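You operate a simulated robot arm through the tools that you are given. There is no shell and no other tool.

You are at the controls of a simulated robot arm. One attempt, no reset.

JOB
Plug in the hand lamp, switch on, roll the trolley to socket B.
Fine: trolley switch off while you plug in; brake lever level with socket B, brake on; the lamp ends lit. Where these are worked on the way, their far stop is far enough and under half their travel is too little: trolley switch.

The check looks at the end state, three seconds after you hand in, the way a careful person would. Anything else that was tipped, shoved, dropped, spilled or broken makes it a failure.

ROBOT AND FRAMES
A 6-joint arm with a two-finger gripper, fixed in place. Base frame: the origin is on the floor under the middle of its stand, x ahead of it, y to its left, z up. Readings come in mm, rad, newtons and seconds.
It reaches about 1637 mm from its shoulder. Its first joint turns from -2.897 to 2.897 rad. Payload 3.43 kg.
Tool frame: the origin (TCP) lies between the finger pads and is the grasp point; the fingertips stand 20 mm ahead of it; z points along the fingers, y is the line along which they close. The gripper opens to 190 mm; its body begins 248 mm behind the TCP.
Orientation is that of the tool frame in the base frame, as a unit quaternion [x, y, z, w]. With the fingers straight down and closing along the base's y, the tool's x points along the base's -x, its y along +y and its z along -z.

CONTROLS
- The arm moves only by the tool play_rows. Its argument "increments" is a list that holds one entry, the list of rows, each a list of 7 numbers: the shift along the base's x, y, z in m, then the turn, a rotation vector about the base's x, y, z in rad, then the opening, from 0 (shut) to 1 (fully open). In form: [[[x, y, z, wx, wy, wz, grip], ...]]. A call has 1 to 20 rows; each row shifts and turns the commanded pose from where the row before left it. A row lasts 0.2 s, in which the tool goes at most 50 mm and 0.15 rad; a call with a longer step from one row to the next is refused whole, and so is a gripper value outside its range. Where a pose cannot be reached the arm comes as near as it can. A force on the tool above 40 N (or 10 N above the force at the start of the call, whichever is more), or a blocked arm, ends the call early, and 0.2 s more pass. The fingers move at their own pace (about 45 mm/s each) and stop on an object; they squeeze with about 38 N. The grip force told is the motor's: it shows also when the fingers shut on nothing. Time passes only in rows, and 0.2 s behind the last, so rows that do not move let the fingers close. It gives the time, the measured TCP pose, the force on the tool (base axes), the opening and the grip force at its end, in the units of the frame above (readings bear some noise), with the torque about the TCP (base axes, N m) and any sound that the robot's microphone picked up.
- Cameras (640 x 400 px; columns grow to the right, rows downward): "scene" is fixed at [402.6, 498.8, 1164.8]; the picture's right is [0.16, -0.99, 0.00], its down [-0.47, -0.08, -0.88] and it looks along [0.87, 0.14, -0.48] (base axes); focal length 214 px, centre (320, 200). "wrist" rides on the gripper at [70, -8, -288] in the tool frame; the picture's right is [0.12, 0.99, 0.00], its down [-0.96, 0.11, -0.25] and it looks along [-0.25, 0.03, 0.97] (tool axes); focal length 261 px, centre (320, 200). There is no depth. A picture from a camera that has moved, and an enlarged one, comes with that camera's place and axes in the base frame and with its lens.
- snapshot(camera): a new picture of that camera. The clock stands still meanwhile.
- raise_lower(by): slides the trunk up (or, below 0, down) by that many mm; the arm rides with it, the base frame stays. It gives what a move gives, with no picture.
- zoom(camera, box): a new picture of the part [left, top, right, bottom] of that camera's present view, enlarged. The clock stands still meanwhile.
- hand_in(): hands the job in; it is judged then, once.

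Nothing tells you positions but the pictures and the camera data. Unless the task says otherwise, let go and move clear before handing in.

The tools are called by a JSON object that holds its "op" and its "data". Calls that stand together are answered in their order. play_rows: Moves the arm, as the interface text tells. Its arguments: {"type":"object","properties":{"increments":{"type":"array","items":{"type":"array","items":{"type":"array","items":{"type":"number"}}}}},"required":["increments"]} The other tools are called the same way: raise_lower (by) moves the trunk up or down; snapshot (camera) takes a picture; zoom (camera, box) takes an enlarged picture of a part of a camera's view; hand_in () hands the job in.

At the start:

```text
time: 0.0
tool_pos: [665.3, 446.0, 1047.0]
orientation: [0.0, 1.0, 0.0, 0.0]
contact_force: [0.4, -0.4, 0.3]
ft_torque: [0.02, 0.01, 0.0]
width: 190.0
gripper_force: 0.1
trunk travel left (down, up): [-175.0, 65.0]
```

scene: 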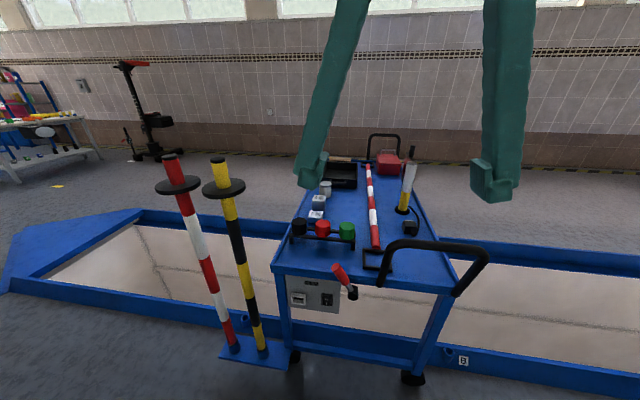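
wrist: 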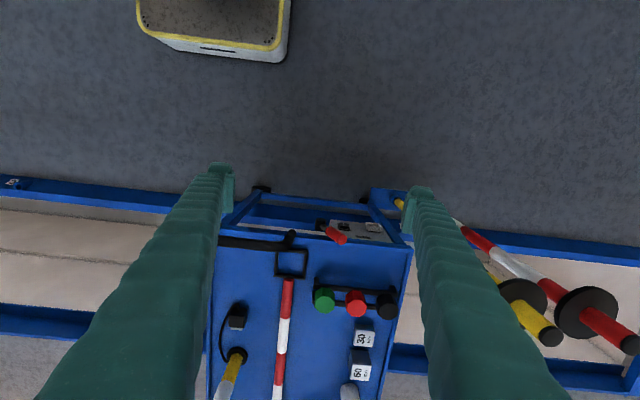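

I see a blue trolley straddling a pit, with a switch box on its near side, a red lever, a hand lamp with cable and plug on top, and a label "B" on the pit rail to the right. I'll look closer before moving.

{"op": "zoom", "data": {"camera": "scene", "box": [270, 240, 390, 315]}}

{"op": "zoom", "data": {"camera": "scene", "box": [360, 130, 480, 255]}}

{"op": "zoom", "data": {"camera": "scene", "box": [200, 300, 500, 400]}}

{"op": "zoom", "data": {"camera": "wrist", "box": [200, 180, 420, 320]}}

{"op": "zoom", "data": {"camera": "wrist", "box": [200, 280, 420, 400]}}

```text
5.33 times, centred on (330, 278) of scene
camera zoom: at [402.6, 498.8, 1164.8], right [0.16, -0.99, 0.0], down [-0.47, -0.08, -0.88], along [0.87, 0.14, -0.48], focal length 1144 px, centre (267, -213)
```

zoom: 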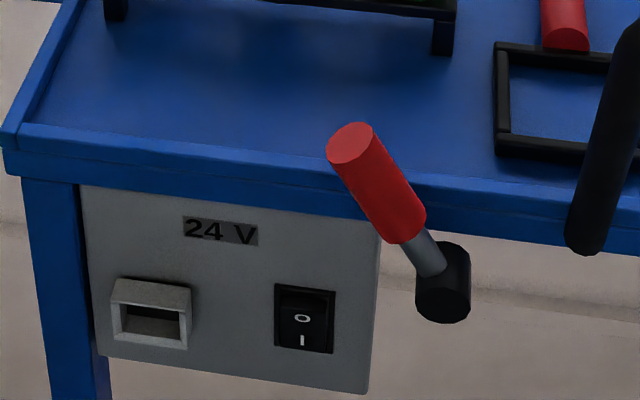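

```text
3.20 times, centred on (420, 192) of scene
camera zoom: at [402.6, 498.8, 1164.8], right [0.16, -0.99, 0.0], down [-0.47, -0.08, -0.88], along [0.87, 0.14, -0.48], focal length 686 px, centre (0, 224)
```

zoom: 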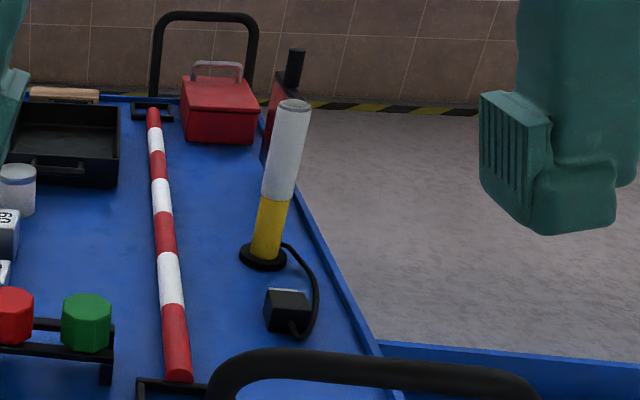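

```text
2.13 times, centred on (350, 350) of scene
camera zoom: at [402.6, 498.8, 1164.8], right [0.16, -0.99, 0.0], down [-0.47, -0.08, -0.88], along [0.87, 0.14, -0.48], focal length 458 px, centre (256, -120)
```

zoom: 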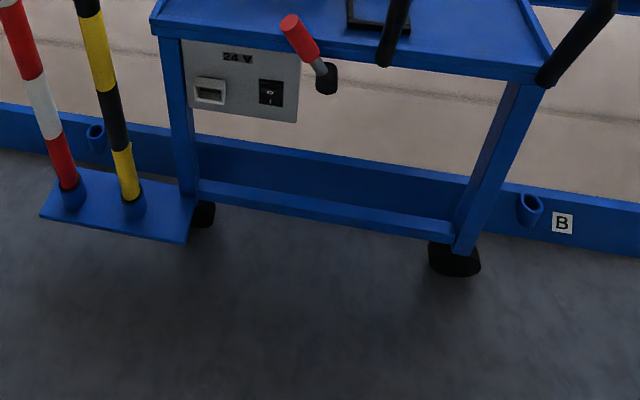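

```text
2.86 times, centred on (310, 250) of wrist
camera zoom: at [595.3, 435.6, 1334.5], right [-0.12, 0.99, 0.0], down [0.96, 0.11, 0.25], along [0.25, 0.03, -0.97], focal length 745 px, centre (349, 57)
```

zoom: 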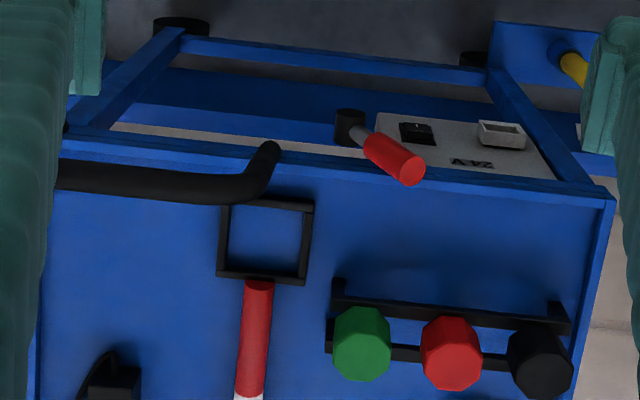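

```text
2.91 times, centred on (310, 340) of wrist
camera zoom: at [595.3, 435.6, 1334.5], right [-0.12, 0.99, 0.0], down [0.96, 0.11, 0.25], along [0.25, 0.03, -0.97], focal length 758 px, centre (349, -207)
```

zoom: 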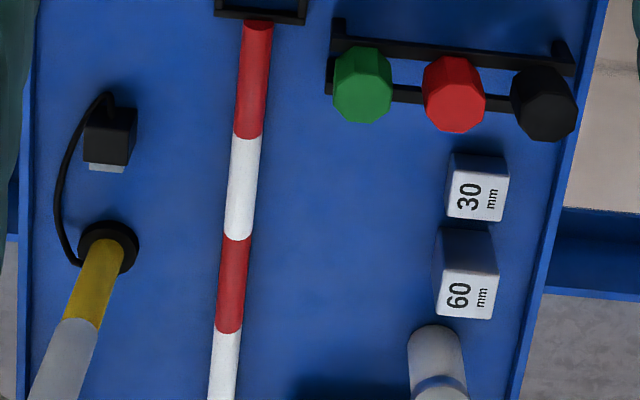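

The trolley's near face carries a 24 V socket, a rocker switch and a red lever; the plug lies on the top next to the lamp. I'll zoom tightly to settle the switch state, the plug geometry and the rail sockets.

{"op": "zoom", "data": {"camera": "scene", "box": [316, 288, 340, 310]}}

{"op": "zoom", "data": {"camera": "scene", "box": [284, 286, 316, 310]}}

{"op": "zoom", "data": {"camera": "scene", "box": [395, 200, 435, 240]}}

{"op": "zoom", "data": {"camera": "scene", "box": [430, 330, 490, 370]}}

{"op": "zoom", "data": {"camera": "wrist", "box": [210, 290, 260, 370]}}

{"op": "zoom", "data": {"camera": "wrist", "box": [310, 210, 400, 250]}}

{"op": "zoom", "data": {"camera": "wrist", "box": [0, 160, 80, 210]}}

{"op": "zoom", "data": {"camera": "scene", "box": [200, 290, 310, 370]}}

```text
16.00 times, centred on (328, 299) of scene
camera zoom: at [402.6, 498.8, 1164.8], right [0.16, -0.99, 0.0], down [-0.47, -0.08, -0.88], along [0.87, 0.14, -0.48], focal length 3432 px, centre (192, -1384)
```

zoom: 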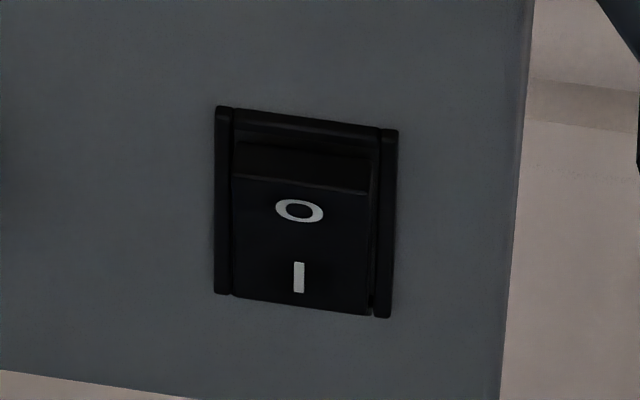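

```text
16.00 times, centred on (300, 298) of scene
camera zoom: at [402.6, 498.8, 1164.8], right [0.16, -0.99, 0.0], down [-0.47, -0.08, -0.88], along [0.87, 0.14, -0.48], focal length 3432 px, centre (640, -1368)
```

zoom: 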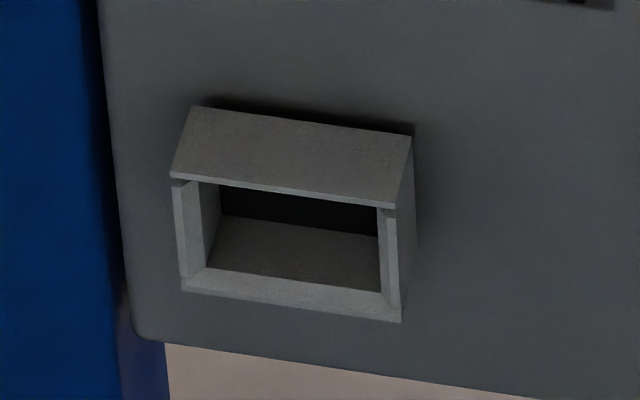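

```text
10.00 times, centred on (415, 220) of scene
camera zoom: at [402.6, 498.8, 1164.8], right [0.16, -0.99, 0.0], down [-0.47, -0.08, -0.88], along [0.87, 0.14, -0.48], focal length 2145 px, centre (-630, 0)
```

zoom: 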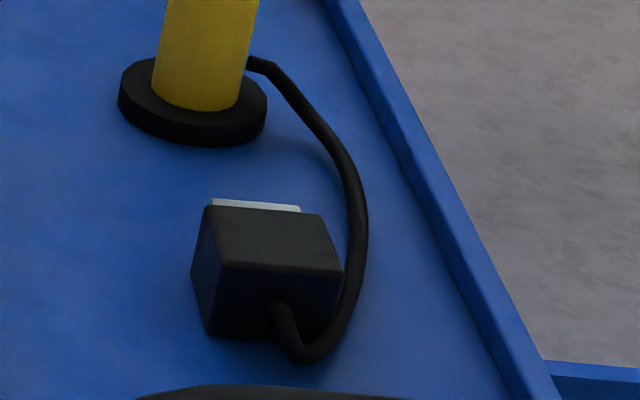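

```text
10.00 times, centred on (460, 350) of scene
camera zoom: at [402.6, 498.8, 1164.8], right [0.16, -0.99, 0.0], down [-0.47, -0.08, -0.88], along [0.87, 0.14, -0.48], focal length 2145 px, centre (-1080, -1300)
```

zoom: 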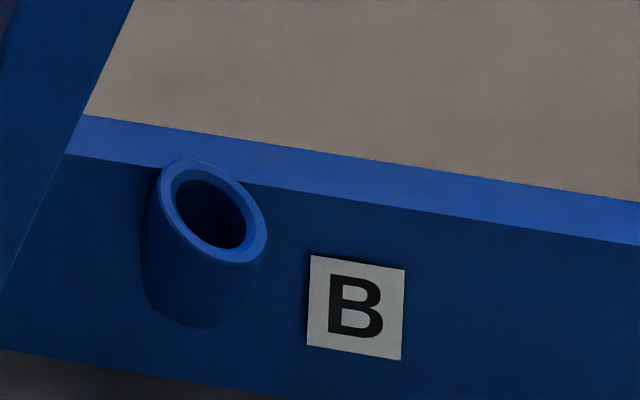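

```text
5.00 times, centred on (235, 330) of wrist
camera zoom: at [595.3, 435.6, 1334.5], right [-0.12, 0.99, 0.0], down [0.96, 0.11, 0.25], along [0.25, 0.03, -0.97], focal length 1303 px, centre (745, -450)
```

zoom: 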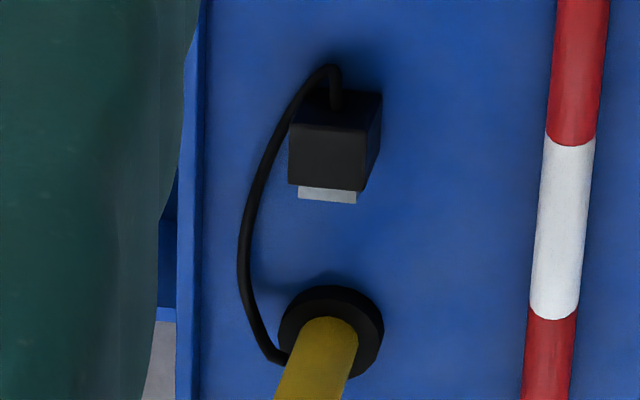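

```text
7.11 times, centred on (355, 230) of wrist
camera zoom: at [595.3, 435.6, 1334.5], right [-0.12, 0.99, 0.0], down [0.96, 0.11, 0.25], along [0.25, 0.03, -0.97], focal length 1854 px, centre (71, -13)
```

zoom: 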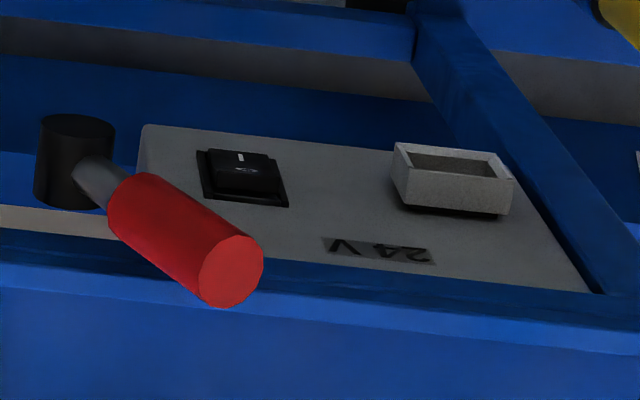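

```text
8.00 times, centred on (40, 185) of wrist
camera zoom: at [595.3, 435.6, 1334.5], right [-0.12, 0.99, 0.0], down [0.96, 0.11, 0.25], along [0.25, 0.03, -0.97], focal length 2085 px, centre (2560, 320)
```

zoom: 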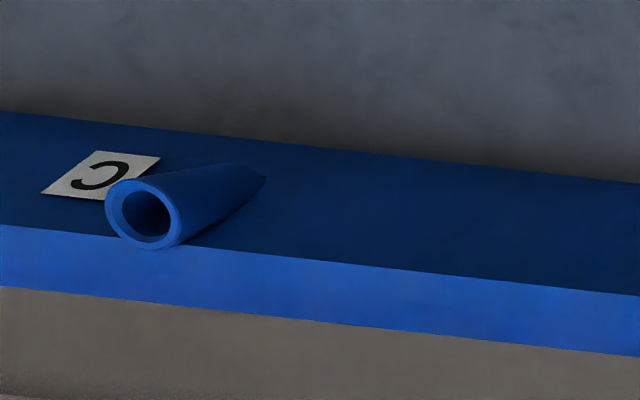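

```text
5.00 times, centred on (255, 330) of scene
camera zoom: at [402.6, 498.8, 1164.8], right [0.16, -0.99, 0.0], down [-0.47, -0.08, -0.88], along [0.87, 0.14, -0.48], focal length 1072 px, centre (645, -450)
```

zoom: 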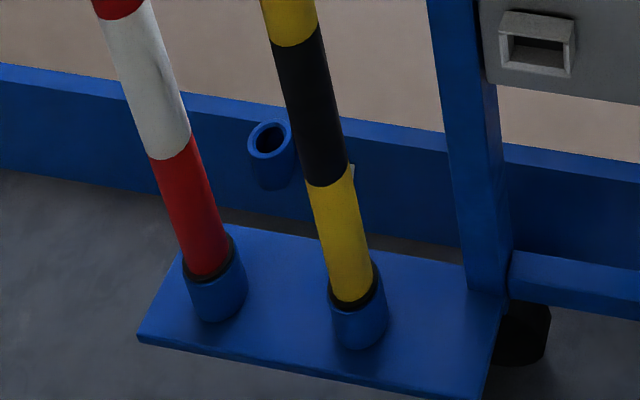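

Three rail sockets A, B and C appear to sit about 0.98 m apart, with B near y≈0 and the brake lever pivot now near y≈468. I'll check the remaining details: the fingers, the far objects, and any brake marking.

{"op": "zoom", "data": {"camera": "scene", "box": [390, 140, 430, 180]}}

{"op": "zoom", "data": {"camera": "scene", "box": [325, 255, 395, 305]}}

{"op": "zoom", "data": {"camera": "wrist", "box": [390, 170, 480, 260]}}

{"op": "zoom", "data": {"camera": "scene", "box": [465, 130, 525, 210]}}

{"op": "zoom", "data": {"camera": "scene", "box": [280, 150, 430, 250]}}

```text
10.00 times, centred on (410, 160) of scene
camera zoom: at [402.6, 498.8, 1164.8], right [0.16, -0.99, 0.0], down [-0.47, -0.08, -0.88], along [0.87, 0.14, -0.48], focal length 2145 px, centre (-580, 600)
```

zoom: 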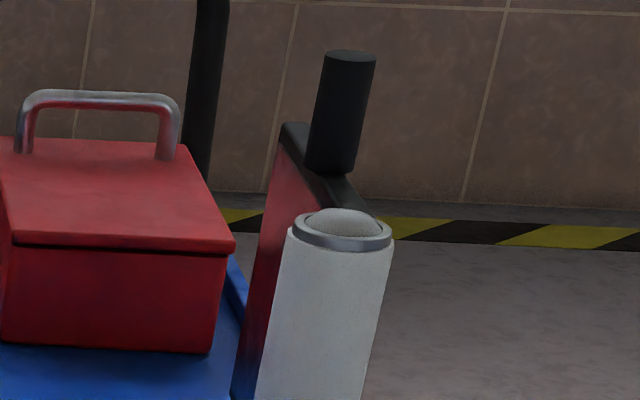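

```text
8.00 times, centred on (360, 280) of scene
camera zoom: at [402.6, 498.8, 1164.8], right [0.16, -0.99, 0.0], down [-0.47, -0.08, -0.88], along [0.87, 0.14, -0.48], focal length 1716 px, centre (0, -440)
```

zoom: 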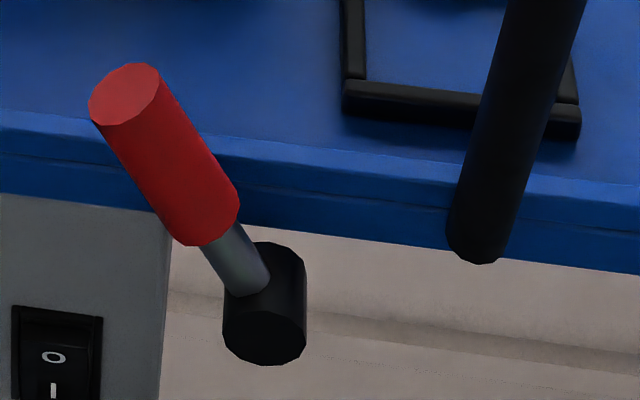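

```text
4.44 times, centred on (435, 215) of wrist
camera zoom: at [595.3, 435.6, 1334.5], right [-0.12, 0.99, 0.0], down [0.96, 0.11, 0.25], along [0.25, 0.03, -0.97], focal length 1158 px, centre (-191, 133)
```

zoom: 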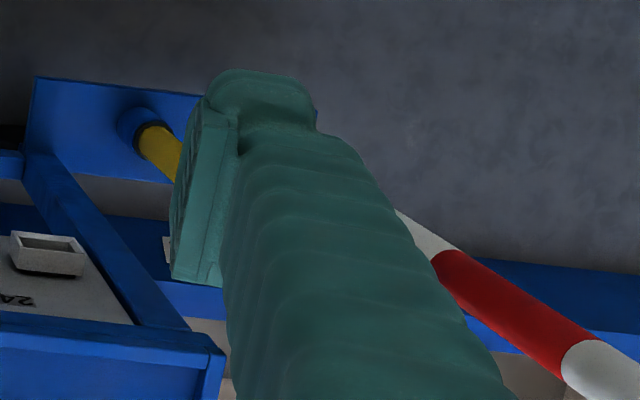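

```text
5.00 times, centred on (495, 170) of scene
camera zoom: at [402.6, 498.8, 1164.8], right [0.16, -0.99, 0.0], down [-0.47, -0.08, -0.88], along [0.87, 0.14, -0.48], focal length 1072 px, centre (-555, 350)
```

zoom: 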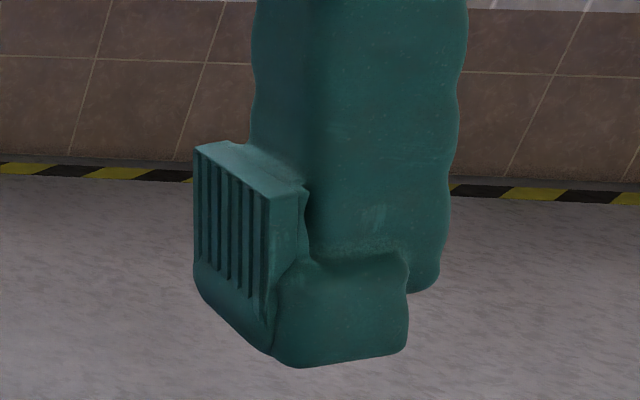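

```text
4.00 times, centred on (355, 200) of scene
camera zoom: at [402.6, 498.8, 1164.8], right [0.16, -0.99, 0.0], down [-0.47, -0.08, -0.88], along [0.87, 0.14, -0.48], focal length 858 px, centre (180, 200)
```

zoom: 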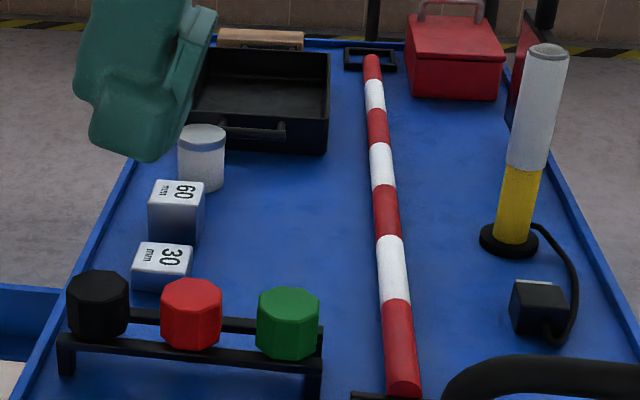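

I'll bring the arm down in front of the panel with the tool tilted forward to look at the switch, socket and lever from the front with the wrist camera. This passes clear of the handle (x≥800).

{"op": "play_rows", "data": {"increments": [[[0, 0.012, -0.044, 0, -0.143, 0, 1], [0, 0.012, -0.044, 0, -0.143, 0, 1], [0, 0.012, -0.044, 0, -0.143, 0, 1], [0, 0.012, -0.044, 0, -0.143, 0, 1], [0, 0.012, -0.044, 0, -0.143, 0, 1], [0, 0.012, -0.044, 0, -0.143, 0, 1]]]}}

{"op": "snapshot", "data": {"camera": "scene"}}

{"op": "snapshot", "data": {"camera": "wrist"}}

```text
time: 1.4
tool_pos: [664.1, 516.0, 785.6]
orientation: [0.0, 0.91, -0.001, 0.416]
contact_force: [0.2, -1.0, 1.1]
ft_torque: [0.22, 0.12, 0.22]
width: 190.0
gripper_force: 0.0
trunk travel left (down, up): [-175.0, 65.0]
```

```text
taken
```

scene: 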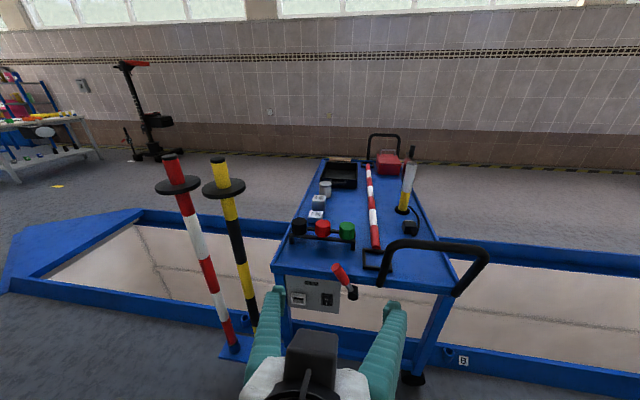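

```text
taken
camera wrist: at [401.1, 506.6, 919.6], right [-0.08, 0.99, -0.09], down [0.44, 0.12, 0.89], along [0.89, 0.03, -0.45], focal length 261 px, centre (320, 200)
```

wrist: 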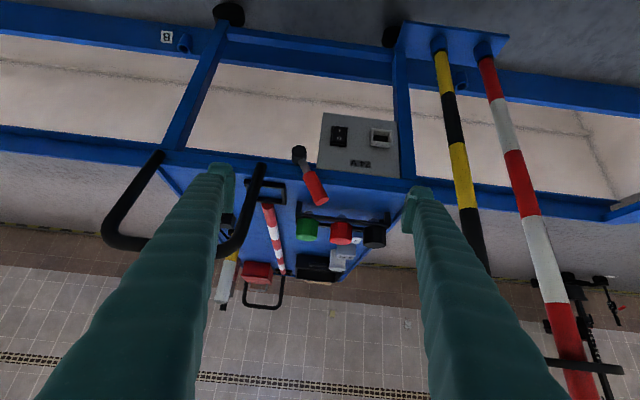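

From here the wrist camera sees the panel, upside down, and socket B with its label. I'll zoom on the panel, lever and socket B from this second viewpoint.

{"op": "zoom", "data": {"camera": "wrist", "box": [320, 110, 400, 170]}}

{"op": "zoom", "data": {"camera": "wrist", "box": [150, 20, 210, 60]}}

{"op": "zoom", "data": {"camera": "wrist", "box": [270, 135, 350, 215]}}

{"op": "zoom", "data": {"camera": "wrist", "box": [326, 122, 352, 150]}}

{"op": "zoom", "data": {"camera": "wrist", "box": [390, 10, 520, 110]}}

```text
6.67 times, centred on (360, 140) of wrist
camera zoom: at [401.1, 506.6, 919.6], right [-0.08, 0.99, -0.09], down [0.44, 0.12, 0.89], along [0.89, 0.03, -0.45], focal length 1738 px, centre (53, 600)
```

zoom: 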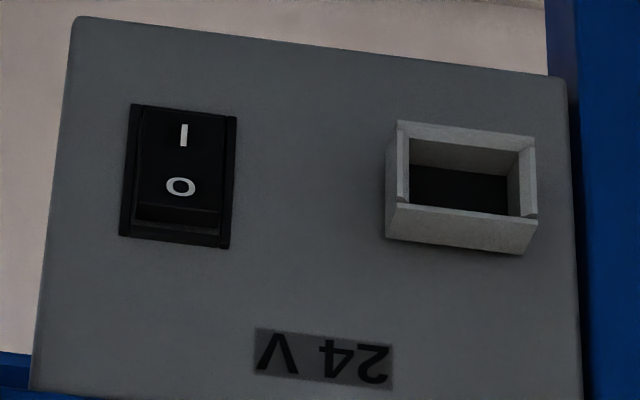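

```text
10.00 times, centred on (180, 40) of wrist
camera zoom: at [401.1, 506.6, 919.6], right [-0.08, 0.99, -0.09], down [0.44, 0.12, 0.89], along [0.89, 0.03, -0.45], focal length 2606 px, centre (1720, 1800)
```

zoom: 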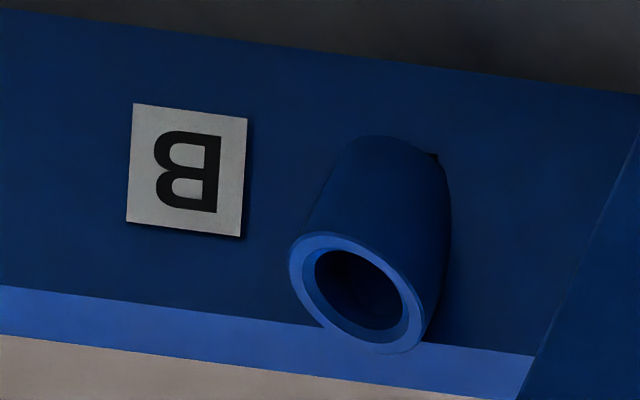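

```text
5.00 times, centred on (310, 175) of wrist
camera zoom: at [401.1, 506.6, 919.6], right [-0.08, 0.99, -0.09], down [0.44, 0.12, 0.89], along [0.89, 0.03, -0.45], focal length 1303 px, centre (370, 325)
```

zoom: 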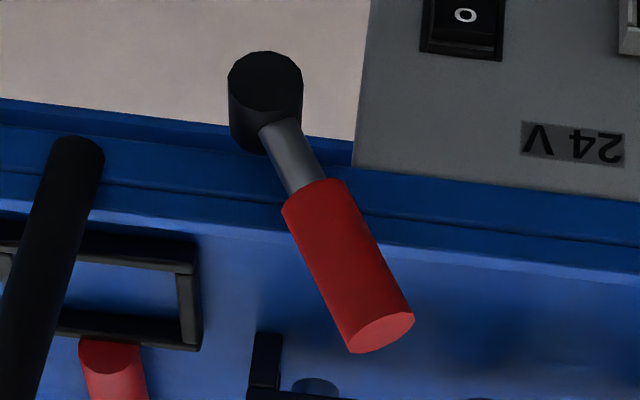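

```text
14.29 times, centred on (339, 136) of wrist
camera zoom: at [401.1, 506.6, 919.6], right [-0.08, 0.99, -0.09], down [0.44, 0.12, 0.89], along [0.89, 0.03, -0.45], focal length 3724 px, centre (49, 1114)
```

zoom: 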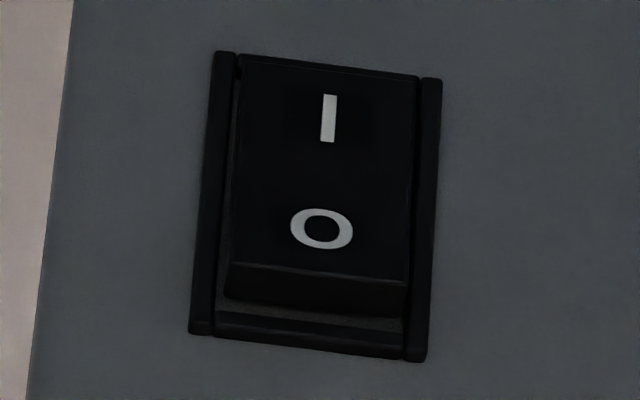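

```text
4.00 times, centred on (455, 60) of wrist
camera zoom: at [401.1, 506.6, 919.6], right [-0.08, 0.99, -0.09], down [0.44, 0.12, 0.89], along [0.89, 0.03, -0.45], focal length 1043 px, centre (-220, 760)
```

zoom: 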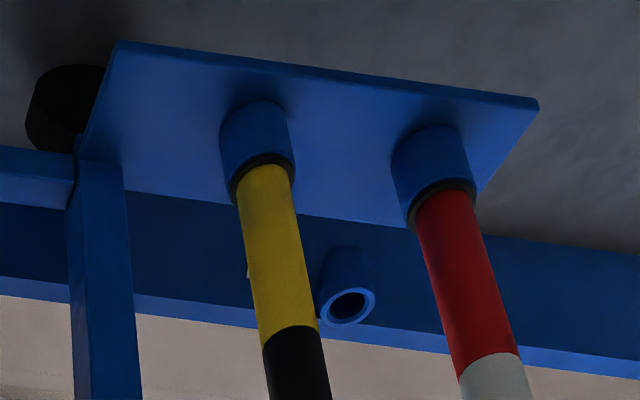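

The rocker's O end sticks out and its I end is flush, so I read the switch as ON; it has to go off before plugging. I put the switch centre at (892,553,500), the socket mouth at (871,652,500) and the lever pivot at (849,469,590). Next I'll close the fingers and press the top (O) half.

{"op": "play_rows", "data": {"increments": [[[0.006, 0.006, -0.045, 0, 0, 0, 0], [0.006, 0.006, -0.045, 0, 0, 0, 0], [0.006, 0.006, -0.045, 0, 0, 0, 0], [0.006, 0.006, -0.045, 0, 0, 0, 0], [0.006, 0.006, -0.045, 0, 0, 0, 0], [0.006, 0.006, -0.045, 0, 0, 0, 0], [0, 0, 0, 0, 0, 0, 0], [0, 0, 0, 0, 0, 0, 0], [0, 0, 0, 0, 0, 0, 0], [0, 0, 0, 0, 0, 0, 0], [0, 0, 0, 0, 0, 0, 0]]]}}

{"op": "snapshot", "data": {"camera": "scene"}}

{"op": "snapshot", "data": {"camera": "wrist"}}

```text
time: 3.8
tool_pos: [702.3, 552.7, 514.1]
orientation: [0.0, 0.91, 0.0, 0.415]
contact_force: [0.2, -0.2, 0.6]
ft_torque: [0.0, -0.02, 0.03]
width: 0.1
gripper_force: 21.7
trunk travel left (down, up): [-175.0, 65.0]
```

```text
taken
```

scene: 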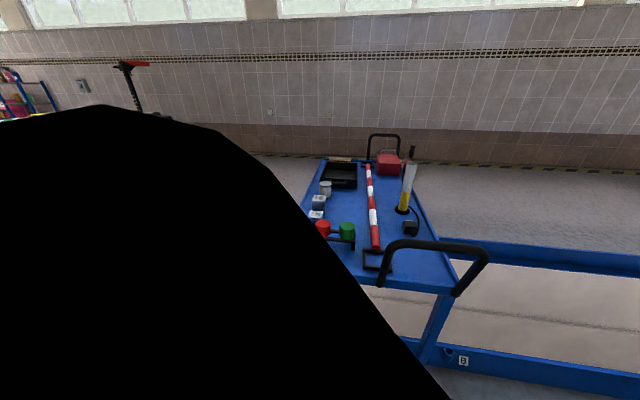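

```text
taken
camera wrist: at [437.7, 544.1, 648.7], right [-0.08, 0.99, -0.09], down [0.44, 0.12, 0.89], along [0.89, 0.03, -0.45], focal length 261 px, centre (320, 200)
```

wrist: 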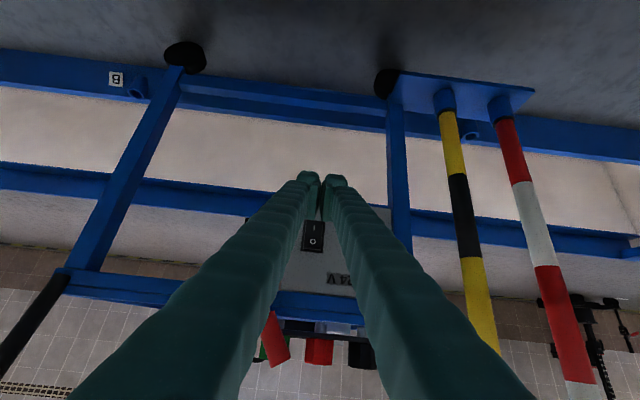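

Both fingers are shut and lined up with the switch at y≈553. I'll approach to about 30 mm short and look again.

{"op": "play_rows", "data": {"increments": [[[0.04, 0, 0.001, 0, 0, 0, 0], [0.04, 0, 0.001, 0, 0, 0, 0], [0.04, 0, 0, 0, 0, 0, 0]]]}}

{"op": "zoom", "data": {"camera": "wrist", "box": [260, 140, 400, 250]}}

```text
time: 4.6
tool_pos: [823.1, 553.6, 514.8]
orientation: [-0.001, 0.91, 0.0, 0.415]
contact_force: [-0.3, 1.2, 0.1]
ft_torque: [-0.04, -0.01, -0.05]
width: 0.0
gripper_force: 34.4
trunk travel left (down, up): [-175.0, 65.0]
```

```text
3.64 times, centred on (330, 195) of wrist
camera zoom: at [559.0, 544.7, 650.0], right [-0.08, 0.99, -0.09], down [0.44, 0.12, 0.89], along [0.89, 0.03, -0.45], focal length 948 px, centre (284, 218)
```

zoom: 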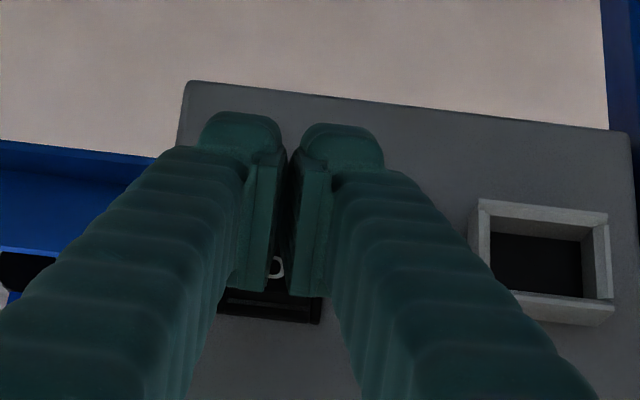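

Tips are about 30 mm from the rocker. I'll press in with small steps at the upper half.

{"op": "play_rows", "data": {"increments": [[[0.008, 0, 0.001, 0, 0, 0, 0], [0.006, 0, 0, 0, 0, 0, 0], [0.005, 0, 0, 0, 0, 0, 0], [0.004, 0, 0, 0, 0, 0, 0]]]}}

{"op": "zoom", "data": {"camera": "wrist", "box": [260, 140, 400, 250]}}

```text
time: 5.6
tool_pos: [844.4, 554.7, 515.0]
orientation: [0.0, 0.91, 0.0, 0.416]
contact_force: [-0.9, 0.3, 0.2]
ft_torque: [0.0, -0.02, -0.03]
width: 0.0
gripper_force: 34.2
trunk travel left (down, up): [-175.0, 65.0]
```

```text
3.64 times, centred on (330, 195) of wrist
camera zoom: at [581.3, 544.1, 650.5], right [-0.08, 0.99, -0.09], down [0.44, 0.12, 0.89], along [0.89, 0.03, -0.45], focal length 948 px, centre (284, 218)
```

zoom: 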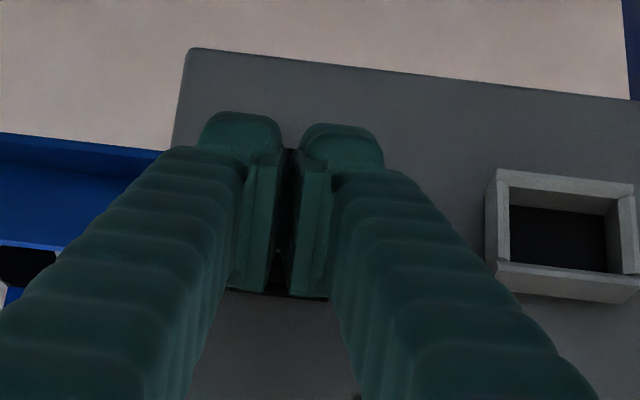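

No contact yet at TCP x=844. Continuing in fine steps.

{"op": "play_rows", "data": {"increments": [[[0.003, 0, 0, 0, 0, 0, 0], [0.003, 0, 0, 0, 0, 0, 0], [0.003, 0, 0, 0, 0, 0, 0], [0, 0, 0, 0, 0, 0, 0]]]}}

```text
time: 6.6
tool_pos: [852.8, 552.9, 517.2]
orientation: [0.0, 0.91, 0.0, 0.415]
contact_force: [0.3, -0.4, -0.5]
ft_torque: [0.01, 0.03, 0.01]
width: 0.0
gripper_force: 34.1
trunk travel left (down, up): [-175.0, 65.0]
```

{"op": "play_rows", "data": {"increments": [[[0.003, 0, 0, 0, 0, 0, 0], [0.003, 0, 0, 0, 0, 0, 0], [0, 0, 0, 0, 0, 0, 0]]]}}

{"op": "zoom", "data": {"camera": "wrist", "box": [260, 140, 400, 250]}}

```text
time: 7.4
tool_pos: [860.2, 553.0, 515.9]
orientation: [0.0, 0.909, 0.0, 0.416]
contact_force: [-0.6, -0.6, 0.0]
ft_torque: [0.03, 0.01, -0.03]
width: 0.0
gripper_force: 34.3
trunk travel left (down, up): [-175.0, 65.0]
```

```text
3.64 times, centred on (330, 195) of wrist
camera zoom: at [596.4, 544.4, 650.8], right [-0.08, 0.99, -0.09], down [0.44, 0.12, 0.89], along [0.89, 0.03, -0.45], focal length 948 px, centre (284, 218)
```

zoom: 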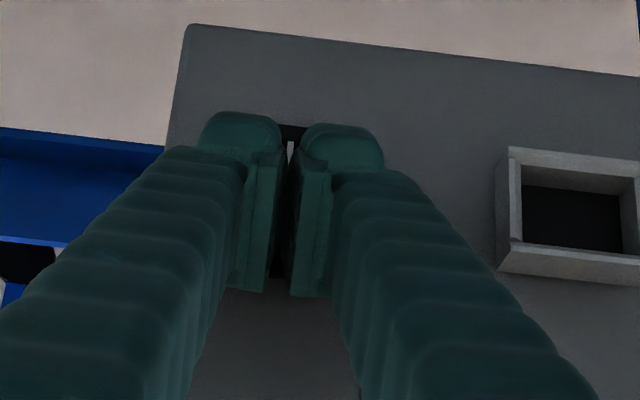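

Still free; the "I" mark shows in the gap between tips. I'll continue in 2 mm steps until I feel contact.

{"op": "play_rows", "data": {"increments": [[[0.002, 0, 0, 0, 0, 0, 0], [0.002, 0, 0, 0, 0, 0, 0], [0, 0, 0, 0, 0, 0, 0]]]}}

{"op": "play_rows", "data": {"increments": [[[0.002, 0, 0, 0, 0, 0, 0], [0.002, 0, 0, 0, 0, 0, 0], [0, 0, 0, 0, 0, 0, 0]]]}}

```text
time: 8.2
tool_pos: [862.4, 553.4, 516.9]
orientation: [0.0, 0.91, -0.001, 0.416]
contact_force: [-18.8, -4.4, 6.3]
ft_torque: [0.01, -0.24, -0.13]
width: 5.8
gripper_force: 34.1
trunk travel left (down, up): [-175.0, 65.0]
```

```text
time: 8.7
tool_pos: [862.7, 554.6, 514.9]
orientation: [0.0, 0.91, 0.0, 0.415]
contact_force: [-21.2, 0.4, 11.0]
ft_torque: [0.17, -0.31, -0.06]
width: 5.7
gripper_force: 33.8
trunk travel left (down, up): [-175.0, 65.0]
stopped in row 2: the force on the tool passed its limit at 43 N (the readings are from after the stop); the commanded pose is now the measured one
```

Firm contact at TCP x≈862.5, with the fingers spread by 6 mm. I'll back off and look at the rocker state.

{"op": "play_rows", "data": {"increments": [[[-0.02, 0, 0, 0, 0, 0, 0], [-0.04, 0, 0, 0, 0, 0, 0], [-0.045, 0, 0, 0, 0, 0, 0], [-0.045, 0, 0.01, 0, 0, 0, 0.4], [0, 0, 0.03, 0, 0, 0, 0.4], [0, 0, 0.03, 0, 0, 0, 0.4], [0, 0, 0, 0, 0, 0, 0.4], [0, 0, 0, 0, 0, 0, 0.4]]]}}

{"op": "zoom", "data": {"camera": "wrist", "box": [260, 130, 400, 250]}}

```text
time: 10.5
tool_pos: [713.7, 553.0, 584.9]
orientation: [0.0, 0.91, 0.0, 0.414]
contact_force: [1.4, 0.3, 0.3]
ft_torque: [0.02, 0.0, -0.06]
width: 76.1
gripper_force: 0.1
trunk travel left (down, up): [-175.0, 65.0]
```

```text
3.33 times, centred on (330, 190) of wrist
camera zoom: at [450.4, 543.8, 720.4], right [-0.08, 0.99, -0.09], down [0.44, 0.12, 0.89], along [0.89, 0.03, -0.45], focal length 869 px, centre (287, 233)
```

zoom: 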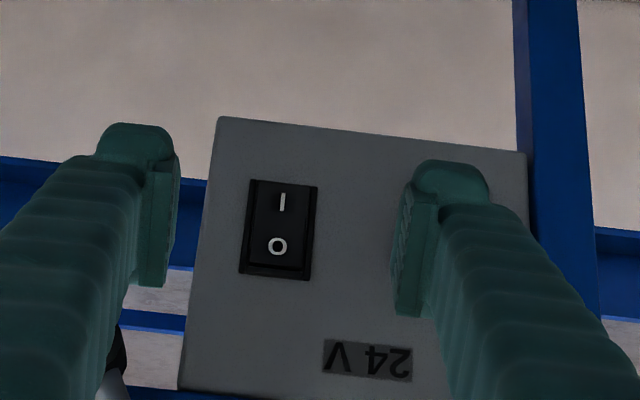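

{"op": "zoom", "data": {"camera": "wrist", "box": [308, 180, 338, 218]}}

```text
10.53 times, centred on (323, 199) of wrist
camera zoom: at [450.4, 543.8, 720.4], right [-0.08, 0.99, -0.09], down [0.44, 0.12, 0.89], along [0.89, 0.03, -0.45], focal length 2744 px, centre (288, 210)
```

zoom: 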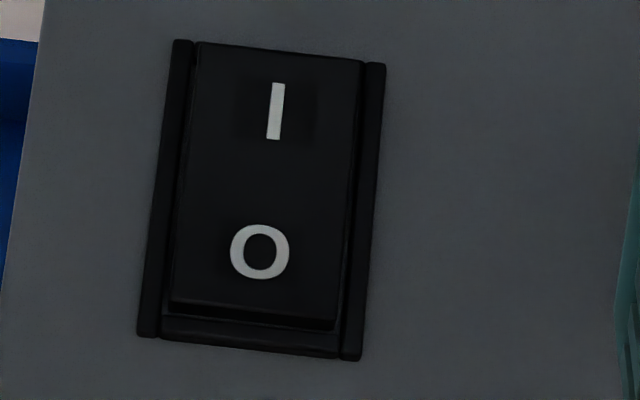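

The rocker has only moved part way: the O end still stands out about half as much. My contact was too near the pivot, so I'll press again nearer the O end (TCP z≈526).

{"op": "play_rows", "data": {"increments": [[[0, 0, -0.02, 0, 0, 0, 0], [0, 0, -0.02, 0, 0, 0, 0], [0, 0, -0.019, 0, 0, 0, 0], [0.03, 0, 0, 0, 0, 0, 0], [0.04, 0, 0, 0, 0, 0, 0], [0.04, 0, 0, 0, 0, 0, 0], [0.03, 0, 0, 0, 0, 0, 0], [0, 0, 0, 0, 0, 0, 0]]]}}

{"op": "play_rows", "data": {"increments": [[[0.003, 0, 0, 0, 0, 0, 0], [0.003, 0, 0, 0, 0, 0, 0], [0.002, 0, 0, 0, 0, 0, 0], [0.002, 0, 0, 0, 0, 0, 0], [0, 0, 0, 0, 0, 0, 0]]]}}

```text
time: 12.3
tool_pos: [855.7, 554.2, 524.8]
orientation: [0.0, 0.91, 0.0, 0.415]
contact_force: [0.1, 0.8, -0.2]
ft_torque: [0.02, -0.01, 0.01]
width: 0.0
gripper_force: 34.0
trunk travel left (down, up): [-175.0, 65.0]
```

```text
time: 13.5
tool_pos: [864.8, 553.0, 525.4]
orientation: [0.0, 0.91, -0.001, 0.414]
contact_force: [-0.4, -0.5, 0.8]
ft_torque: [0.02, 0.03, 0.02]
width: 0.2
gripper_force: 33.9
trunk travel left (down, up): [-175.0, 65.0]
```

{"op": "play_rows", "data": {"increments": [[[0.002, 0, 0, 0, 0, 0, 0], [0.002, 0, 0, 0, 0, 0, 0], [0, 0, 0, 0, 0, 0, 0]]]}}

{"op": "play_rows", "data": {"increments": [[[0.002, 0, 0, 0, 0, 0, 0], [0.002, 0, 0, 0, 0, 0, 0], [0, 0, 0, 0, 0, 0, 0]]]}}

```text
time: 14.3
tool_pos: [867.7, 553.0, 525.6]
orientation: [0.0, 0.91, -0.001, 0.415]
contact_force: [-15.0, -5.1, 6.1]
ft_torque: [-0.01, -0.04, -0.05]
width: 6.1
gripper_force: 34.5
trunk travel left (down, up): [-175.0, 65.0]
```

```text
time: 14.8
tool_pos: [868.2, 553.7, 526.1]
orientation: [0.0, 0.91, 0.0, 0.414]
contact_force: [-23.6, -0.7, 16.4]
ft_torque: [0.09, -0.23, -0.09]
width: 5.8
gripper_force: 34.2
trunk travel left (down, up): [-175.0, 65.0]
stopped in row 2: the force on the tool passed its limit at 44 N (the readings are from after the stop); the commanded pose is now the measured one
```

Contact came about 5 mm further in this time. I'll back off and inspect again.

{"op": "play_rows", "data": {"increments": [[[-0.02, 0, 0, 0, 0, 0, 0], [-0.04, 0, 0, 0, 0, 0, 0], [-0.045, 0, 0, 0, 0, 0, 0], [-0.045, 0, 0.01, 0, 0, 0, 0.4], [0, 0, 0.02, 0, 0, 0, 0.4], [0, 0, 0.03, 0, 0, 0, 0.4], [0, 0, 0, 0, 0, 0, 0.4], [0, 0, 0, 0, 0, 0, 0.4]]]}}

{"op": "zoom", "data": {"camera": "wrist", "box": [308, 180, 338, 218]}}

```text
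time: 16.6
tool_pos: [717.9, 552.0, 586.0]
orientation: [0.0, 0.91, -0.001, 0.414]
contact_force: [0.5, 0.0, 0.2]
ft_torque: [0.05, 0.01, 0.01]
width: 75.9
gripper_force: 0.0
trunk travel left (down, up): [-175.0, 65.0]
```

```text
10.53 times, centred on (323, 199) of wrist
camera zoom: at [455.2, 542.4, 721.9], right [-0.08, 0.99, -0.09], down [0.45, 0.12, 0.89], along [0.89, 0.03, -0.45], focal length 2744 px, centre (288, 210)
```

zoom: 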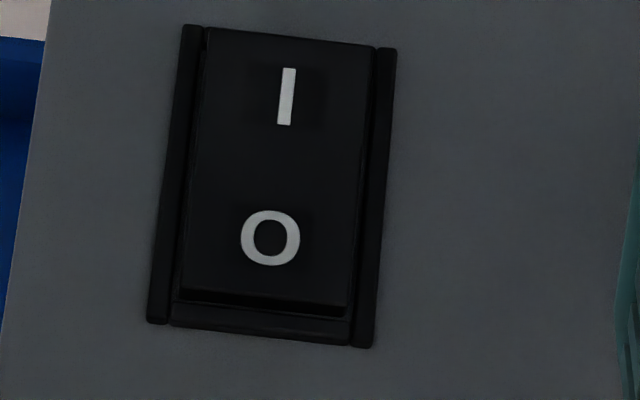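

The rocker now sits about mid-way: the closed fingers span the frame bars and cannot push it deeper. I need a narrower contact, so I'll study the fingertip shape first.

{"op": "zoom", "data": {"camera": "wrist", "box": [250, 150, 320, 230]}}

{"op": "zoom", "data": {"camera": "wrist", "box": [350, 160, 430, 230]}}

{"op": "zoom", "data": {"camera": "scene", "box": [200, 200, 440, 400]}}

```text
5.00 times, centred on (285, 190) of wrist
camera zoom: at [455.2, 542.4, 721.9], right [-0.08, 0.99, -0.09], down [0.45, 0.12, 0.89], along [0.89, 0.03, -0.45], focal length 1303 px, centre (495, 250)
```

zoom: 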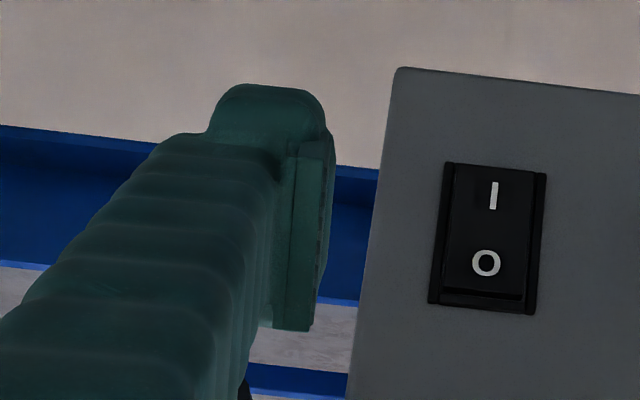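

```text
5.71 times, centred on (390, 195) of wrist
camera zoom: at [455.2, 542.4, 721.9], right [-0.08, 0.99, -0.09], down [0.45, 0.12, 0.89], along [0.89, 0.03, -0.45], focal length 1489 px, centre (-80, 229)
```

zoom: 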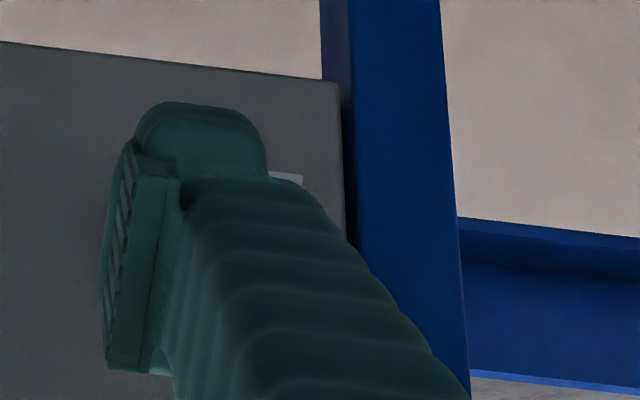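

```text
2.00 times, centred on (320, 300) of scene
camera zoom: at [402.6, 498.8, 1164.8], right [0.16, -0.99, 0.0], down [-0.47, -0.08, -0.88], along [0.87, 0.14, -0.48], focal length 429 px, centre (320, 0)
```

zoom: 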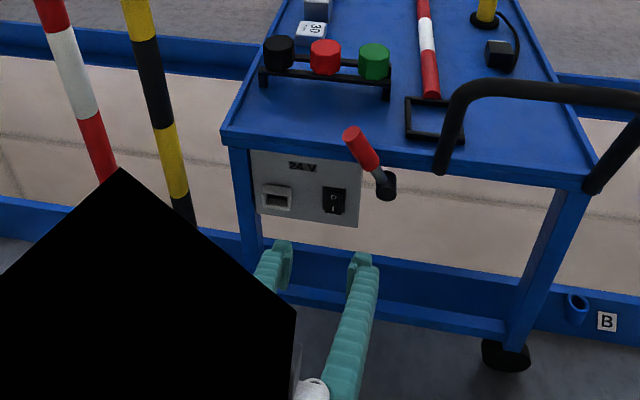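

The scene camera can see the panel again; comparing the rocker from there with the first picture.

{"op": "zoom", "data": {"camera": "scene", "box": [316, 288, 340, 310]}}

{"op": "zoom", "data": {"camera": "scene", "box": [320, 315, 400, 365]}}

```text
16.00 times, centred on (328, 299) of scene
camera zoom: at [402.6, 498.8, 1164.8], right [0.16, -0.99, 0.0], down [-0.47, -0.08, -0.88], along [0.87, 0.14, -0.48], focal length 3432 px, centre (192, -1384)
```

zoom: 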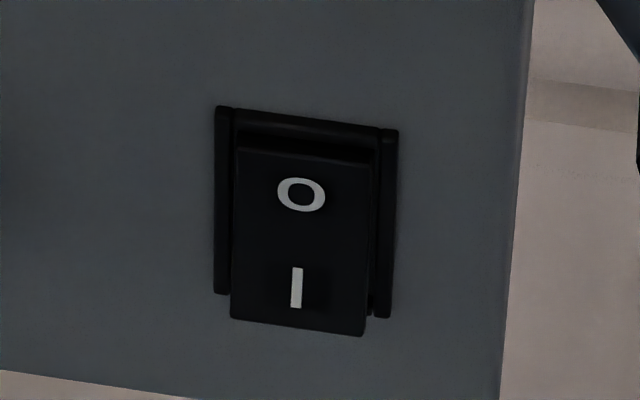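

```text
8.00 times, centred on (360, 340) of scene
camera zoom: at [402.6, 498.8, 1164.8], right [0.16, -0.99, 0.0], down [-0.47, -0.08, -0.88], along [0.87, 0.14, -0.48], focal length 1716 px, centre (0, -920)
```

zoom: 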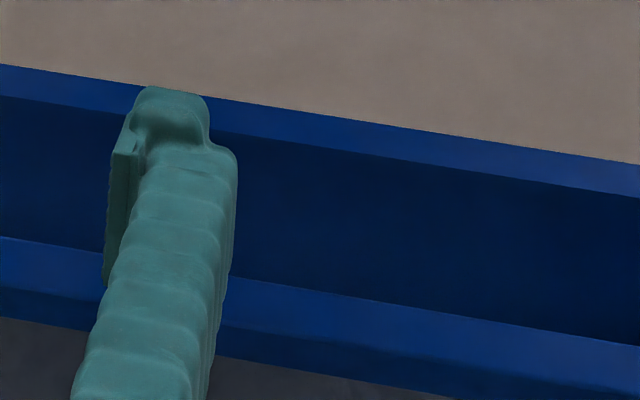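

The fingertips are about 26 mm wide each, centred ~22 mm outboard of the pad, so one fingertip alone fits inside the rocker. I'll open to ~120 mm and use only the left finger on the O end (TCP y≈471), keeping the right finger clear of the lever pivot.

{"op": "play_rows", "data": {"increments": [[[0, -0.02, -0.015, 0, 0, 0, 0.632], [0, -0.02, -0.016, 0, 0, 0, 0.632], [0, -0.02, -0.016, 0, 0, 0, 0.632], [0, -0.021, -0.015, 0, 0, 0, 0.632], [0.03, 0, 0, 0, 0, 0, 0.632], [0.04, 0, 0, 0, 0, 0, 0.632], [0.035, 0, 0, 0, 0, 0, 0.632], [0, 0, 0, 0, 0, 0, 0.632]]]}}

{"op": "snapshot", "data": {"camera": "wrist"}}

{"op": "snapshot", "data": {"camera": "scene"}}

```text
time: 18.4
tool_pos: [829.7, 477.2, 530.1]
orientation: [0.0, 0.91, -0.001, 0.414]
contact_force: [0.1, 1.4, 0.3]
ft_torque: [0.0, 0.0, 0.0]
width: 120.1
gripper_force: 0.0
out of reach, approached as far as the arm can: row 4
trunk travel left (down, up): [-175.0, 65.0]
```

```text
taken
camera wrist: at [566.2, 468.2, 665.7], right [-0.08, 0.99, -0.09], down [0.45, 0.12, 0.89], along [0.89, 0.03, -0.45], focal length 261 px, centre (320, 200)
```

wrist: 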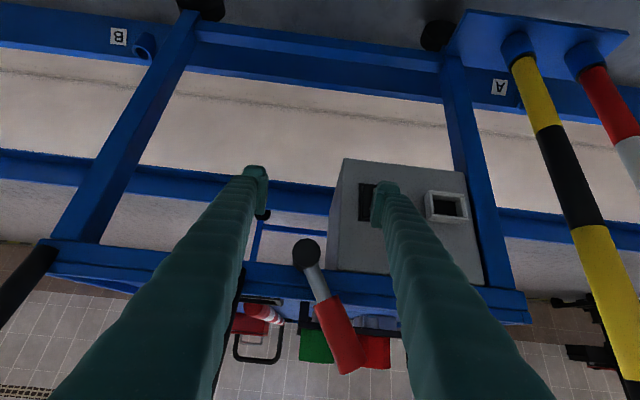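

```text
taken
```

scene: 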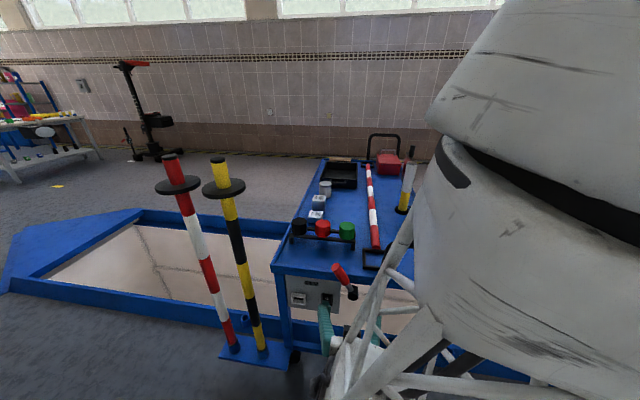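

The arm is near a fold limit but reached close by. I'll check fingertip alignment to the rocker.

{"op": "zoom", "data": {"camera": "wrist", "box": [340, 165, 420, 235]}}

{"op": "zoom", "data": {"camera": "scene", "box": [280, 270, 360, 340]}}

```text
5.71 times, centred on (380, 200) of wrist
camera zoom: at [566.2, 468.2, 665.7], right [-0.08, 0.99, -0.09], down [0.45, 0.12, 0.89], along [0.89, 0.03, -0.45], focal length 1489 px, centre (-23, 200)
```

zoom: 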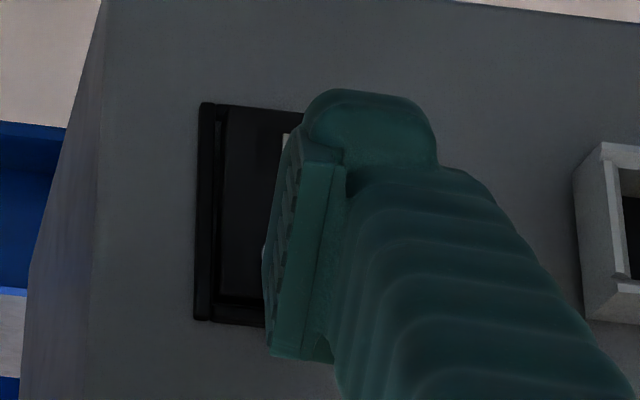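

```text
5.71 times, centred on (320, 305) of scene
camera zoom: at [402.6, 498.8, 1164.8], right [0.16, -0.99, 0.0], down [-0.47, -0.08, -0.88], along [0.87, 0.14, -0.48], focal length 1226 px, centre (320, -400)
```

zoom: 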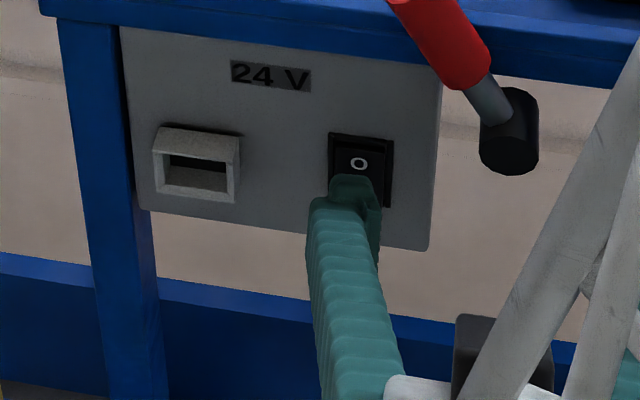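

Tip is a few mm to the left of the rocker centre. I'll shift −6 mm in y, set z≈523 and approach.

{"op": "play_rows", "data": {"increments": [[[0.01, -0.006, -0.007, 0, 0, 0, 0.632], [0.01, 0, 0, 0, 0, 0, 0.632], [0.005, 0, 0, 0, 0, 0, 0.632], [0, 0, 0, 0, 0, 0, 0.632]]]}}

{"op": "zoom", "data": {"camera": "wrist", "box": [340, 165, 420, 235]}}

{"op": "zoom", "data": {"camera": "scene", "box": [310, 280, 350, 320]}}

```text
time: 19.4
tool_pos: [853.6, 470.1, 522.2]
orientation: [-0.001, 0.91, 0.0, 0.415]
contact_force: [-0.3, -0.8, -0.3]
ft_torque: [0.01, 0.01, 0.0]
width: 119.9
gripper_force: 0.1
trunk travel left (down, up): [-175.0, 65.0]
```

```text
5.71 times, centred on (380, 200) of wrist
camera zoom: at [590.2, 461.3, 657.6], right [-0.08, 0.99, -0.09], down [0.45, 0.12, 0.89], along [0.89, 0.03, -0.45], focal length 1489 px, centre (-23, 200)
```

zoom: 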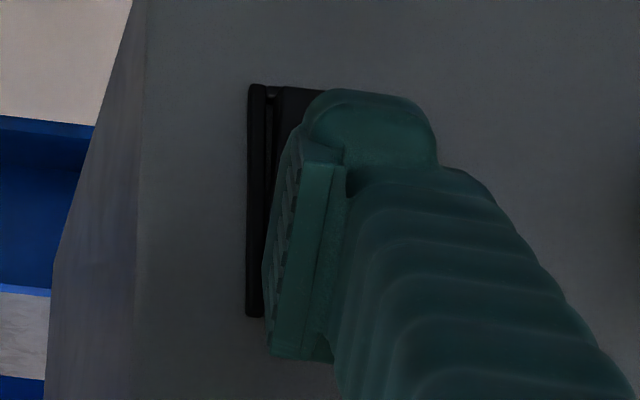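

```text
10.00 times, centred on (330, 300) of scene
camera zoom: at [402.6, 498.8, 1164.8], right [0.16, -0.99, 0.0], down [-0.47, -0.08, -0.88], along [0.87, 0.14, -0.48], focal length 2145 px, centre (220, -800)
```

zoom: 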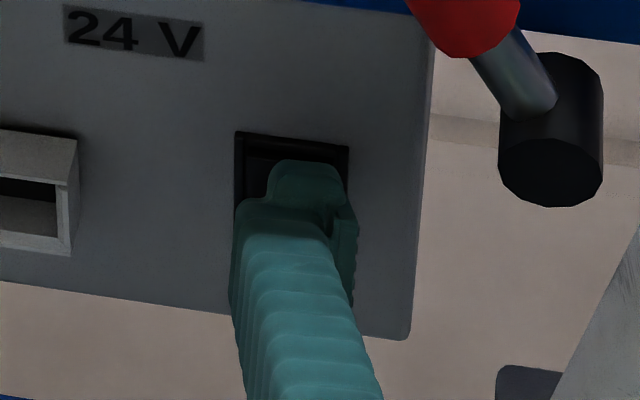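

The tip is centred on the rocker in the scene view. Pressing now with small steps.

{"op": "play_rows", "data": {"increments": [[[0.004, 0, 0, 0, 0, 0, 0.632], [0.003, 0, 0, 0, 0, 0, 0.632], [0.003, 0, 0, 0, 0, 0, 0.632], [0.002, 0, 0, 0, 0, 0, 0.632], [0, 0, 0, 0, 0, 0, 0.632]]]}}

{"op": "play_rows", "data": {"increments": [[[0.002, 0, 0, 0, 0, 0, 0.632], [0.002, 0, 0, 0, 0, 0, 0.632], [0, 0, 0, 0, 0, 0, 0.632]]]}}

```text
time: 20.6
tool_pos: [865.7, 471.0, 523.5]
orientation: [0.0, 0.91, -0.001, 0.414]
contact_force: [-0.2, -0.8, 0.3]
ft_torque: [-0.05, -0.01, 0.03]
width: 119.9
gripper_force: 0.0
trunk travel left (down, up): [-175.0, 65.0]
```

```text
time: 21.4
tool_pos: [868.6, 470.5, 523.3]
orientation: [0.0, 0.91, 0.0, 0.415]
contact_force: [-5.8, -1.1, 2.6]
ft_torque: [0.1, 0.0, 0.37]
width: 119.8
gripper_force: 0.1
trunk travel left (down, up): [-175.0, 65.0]
```

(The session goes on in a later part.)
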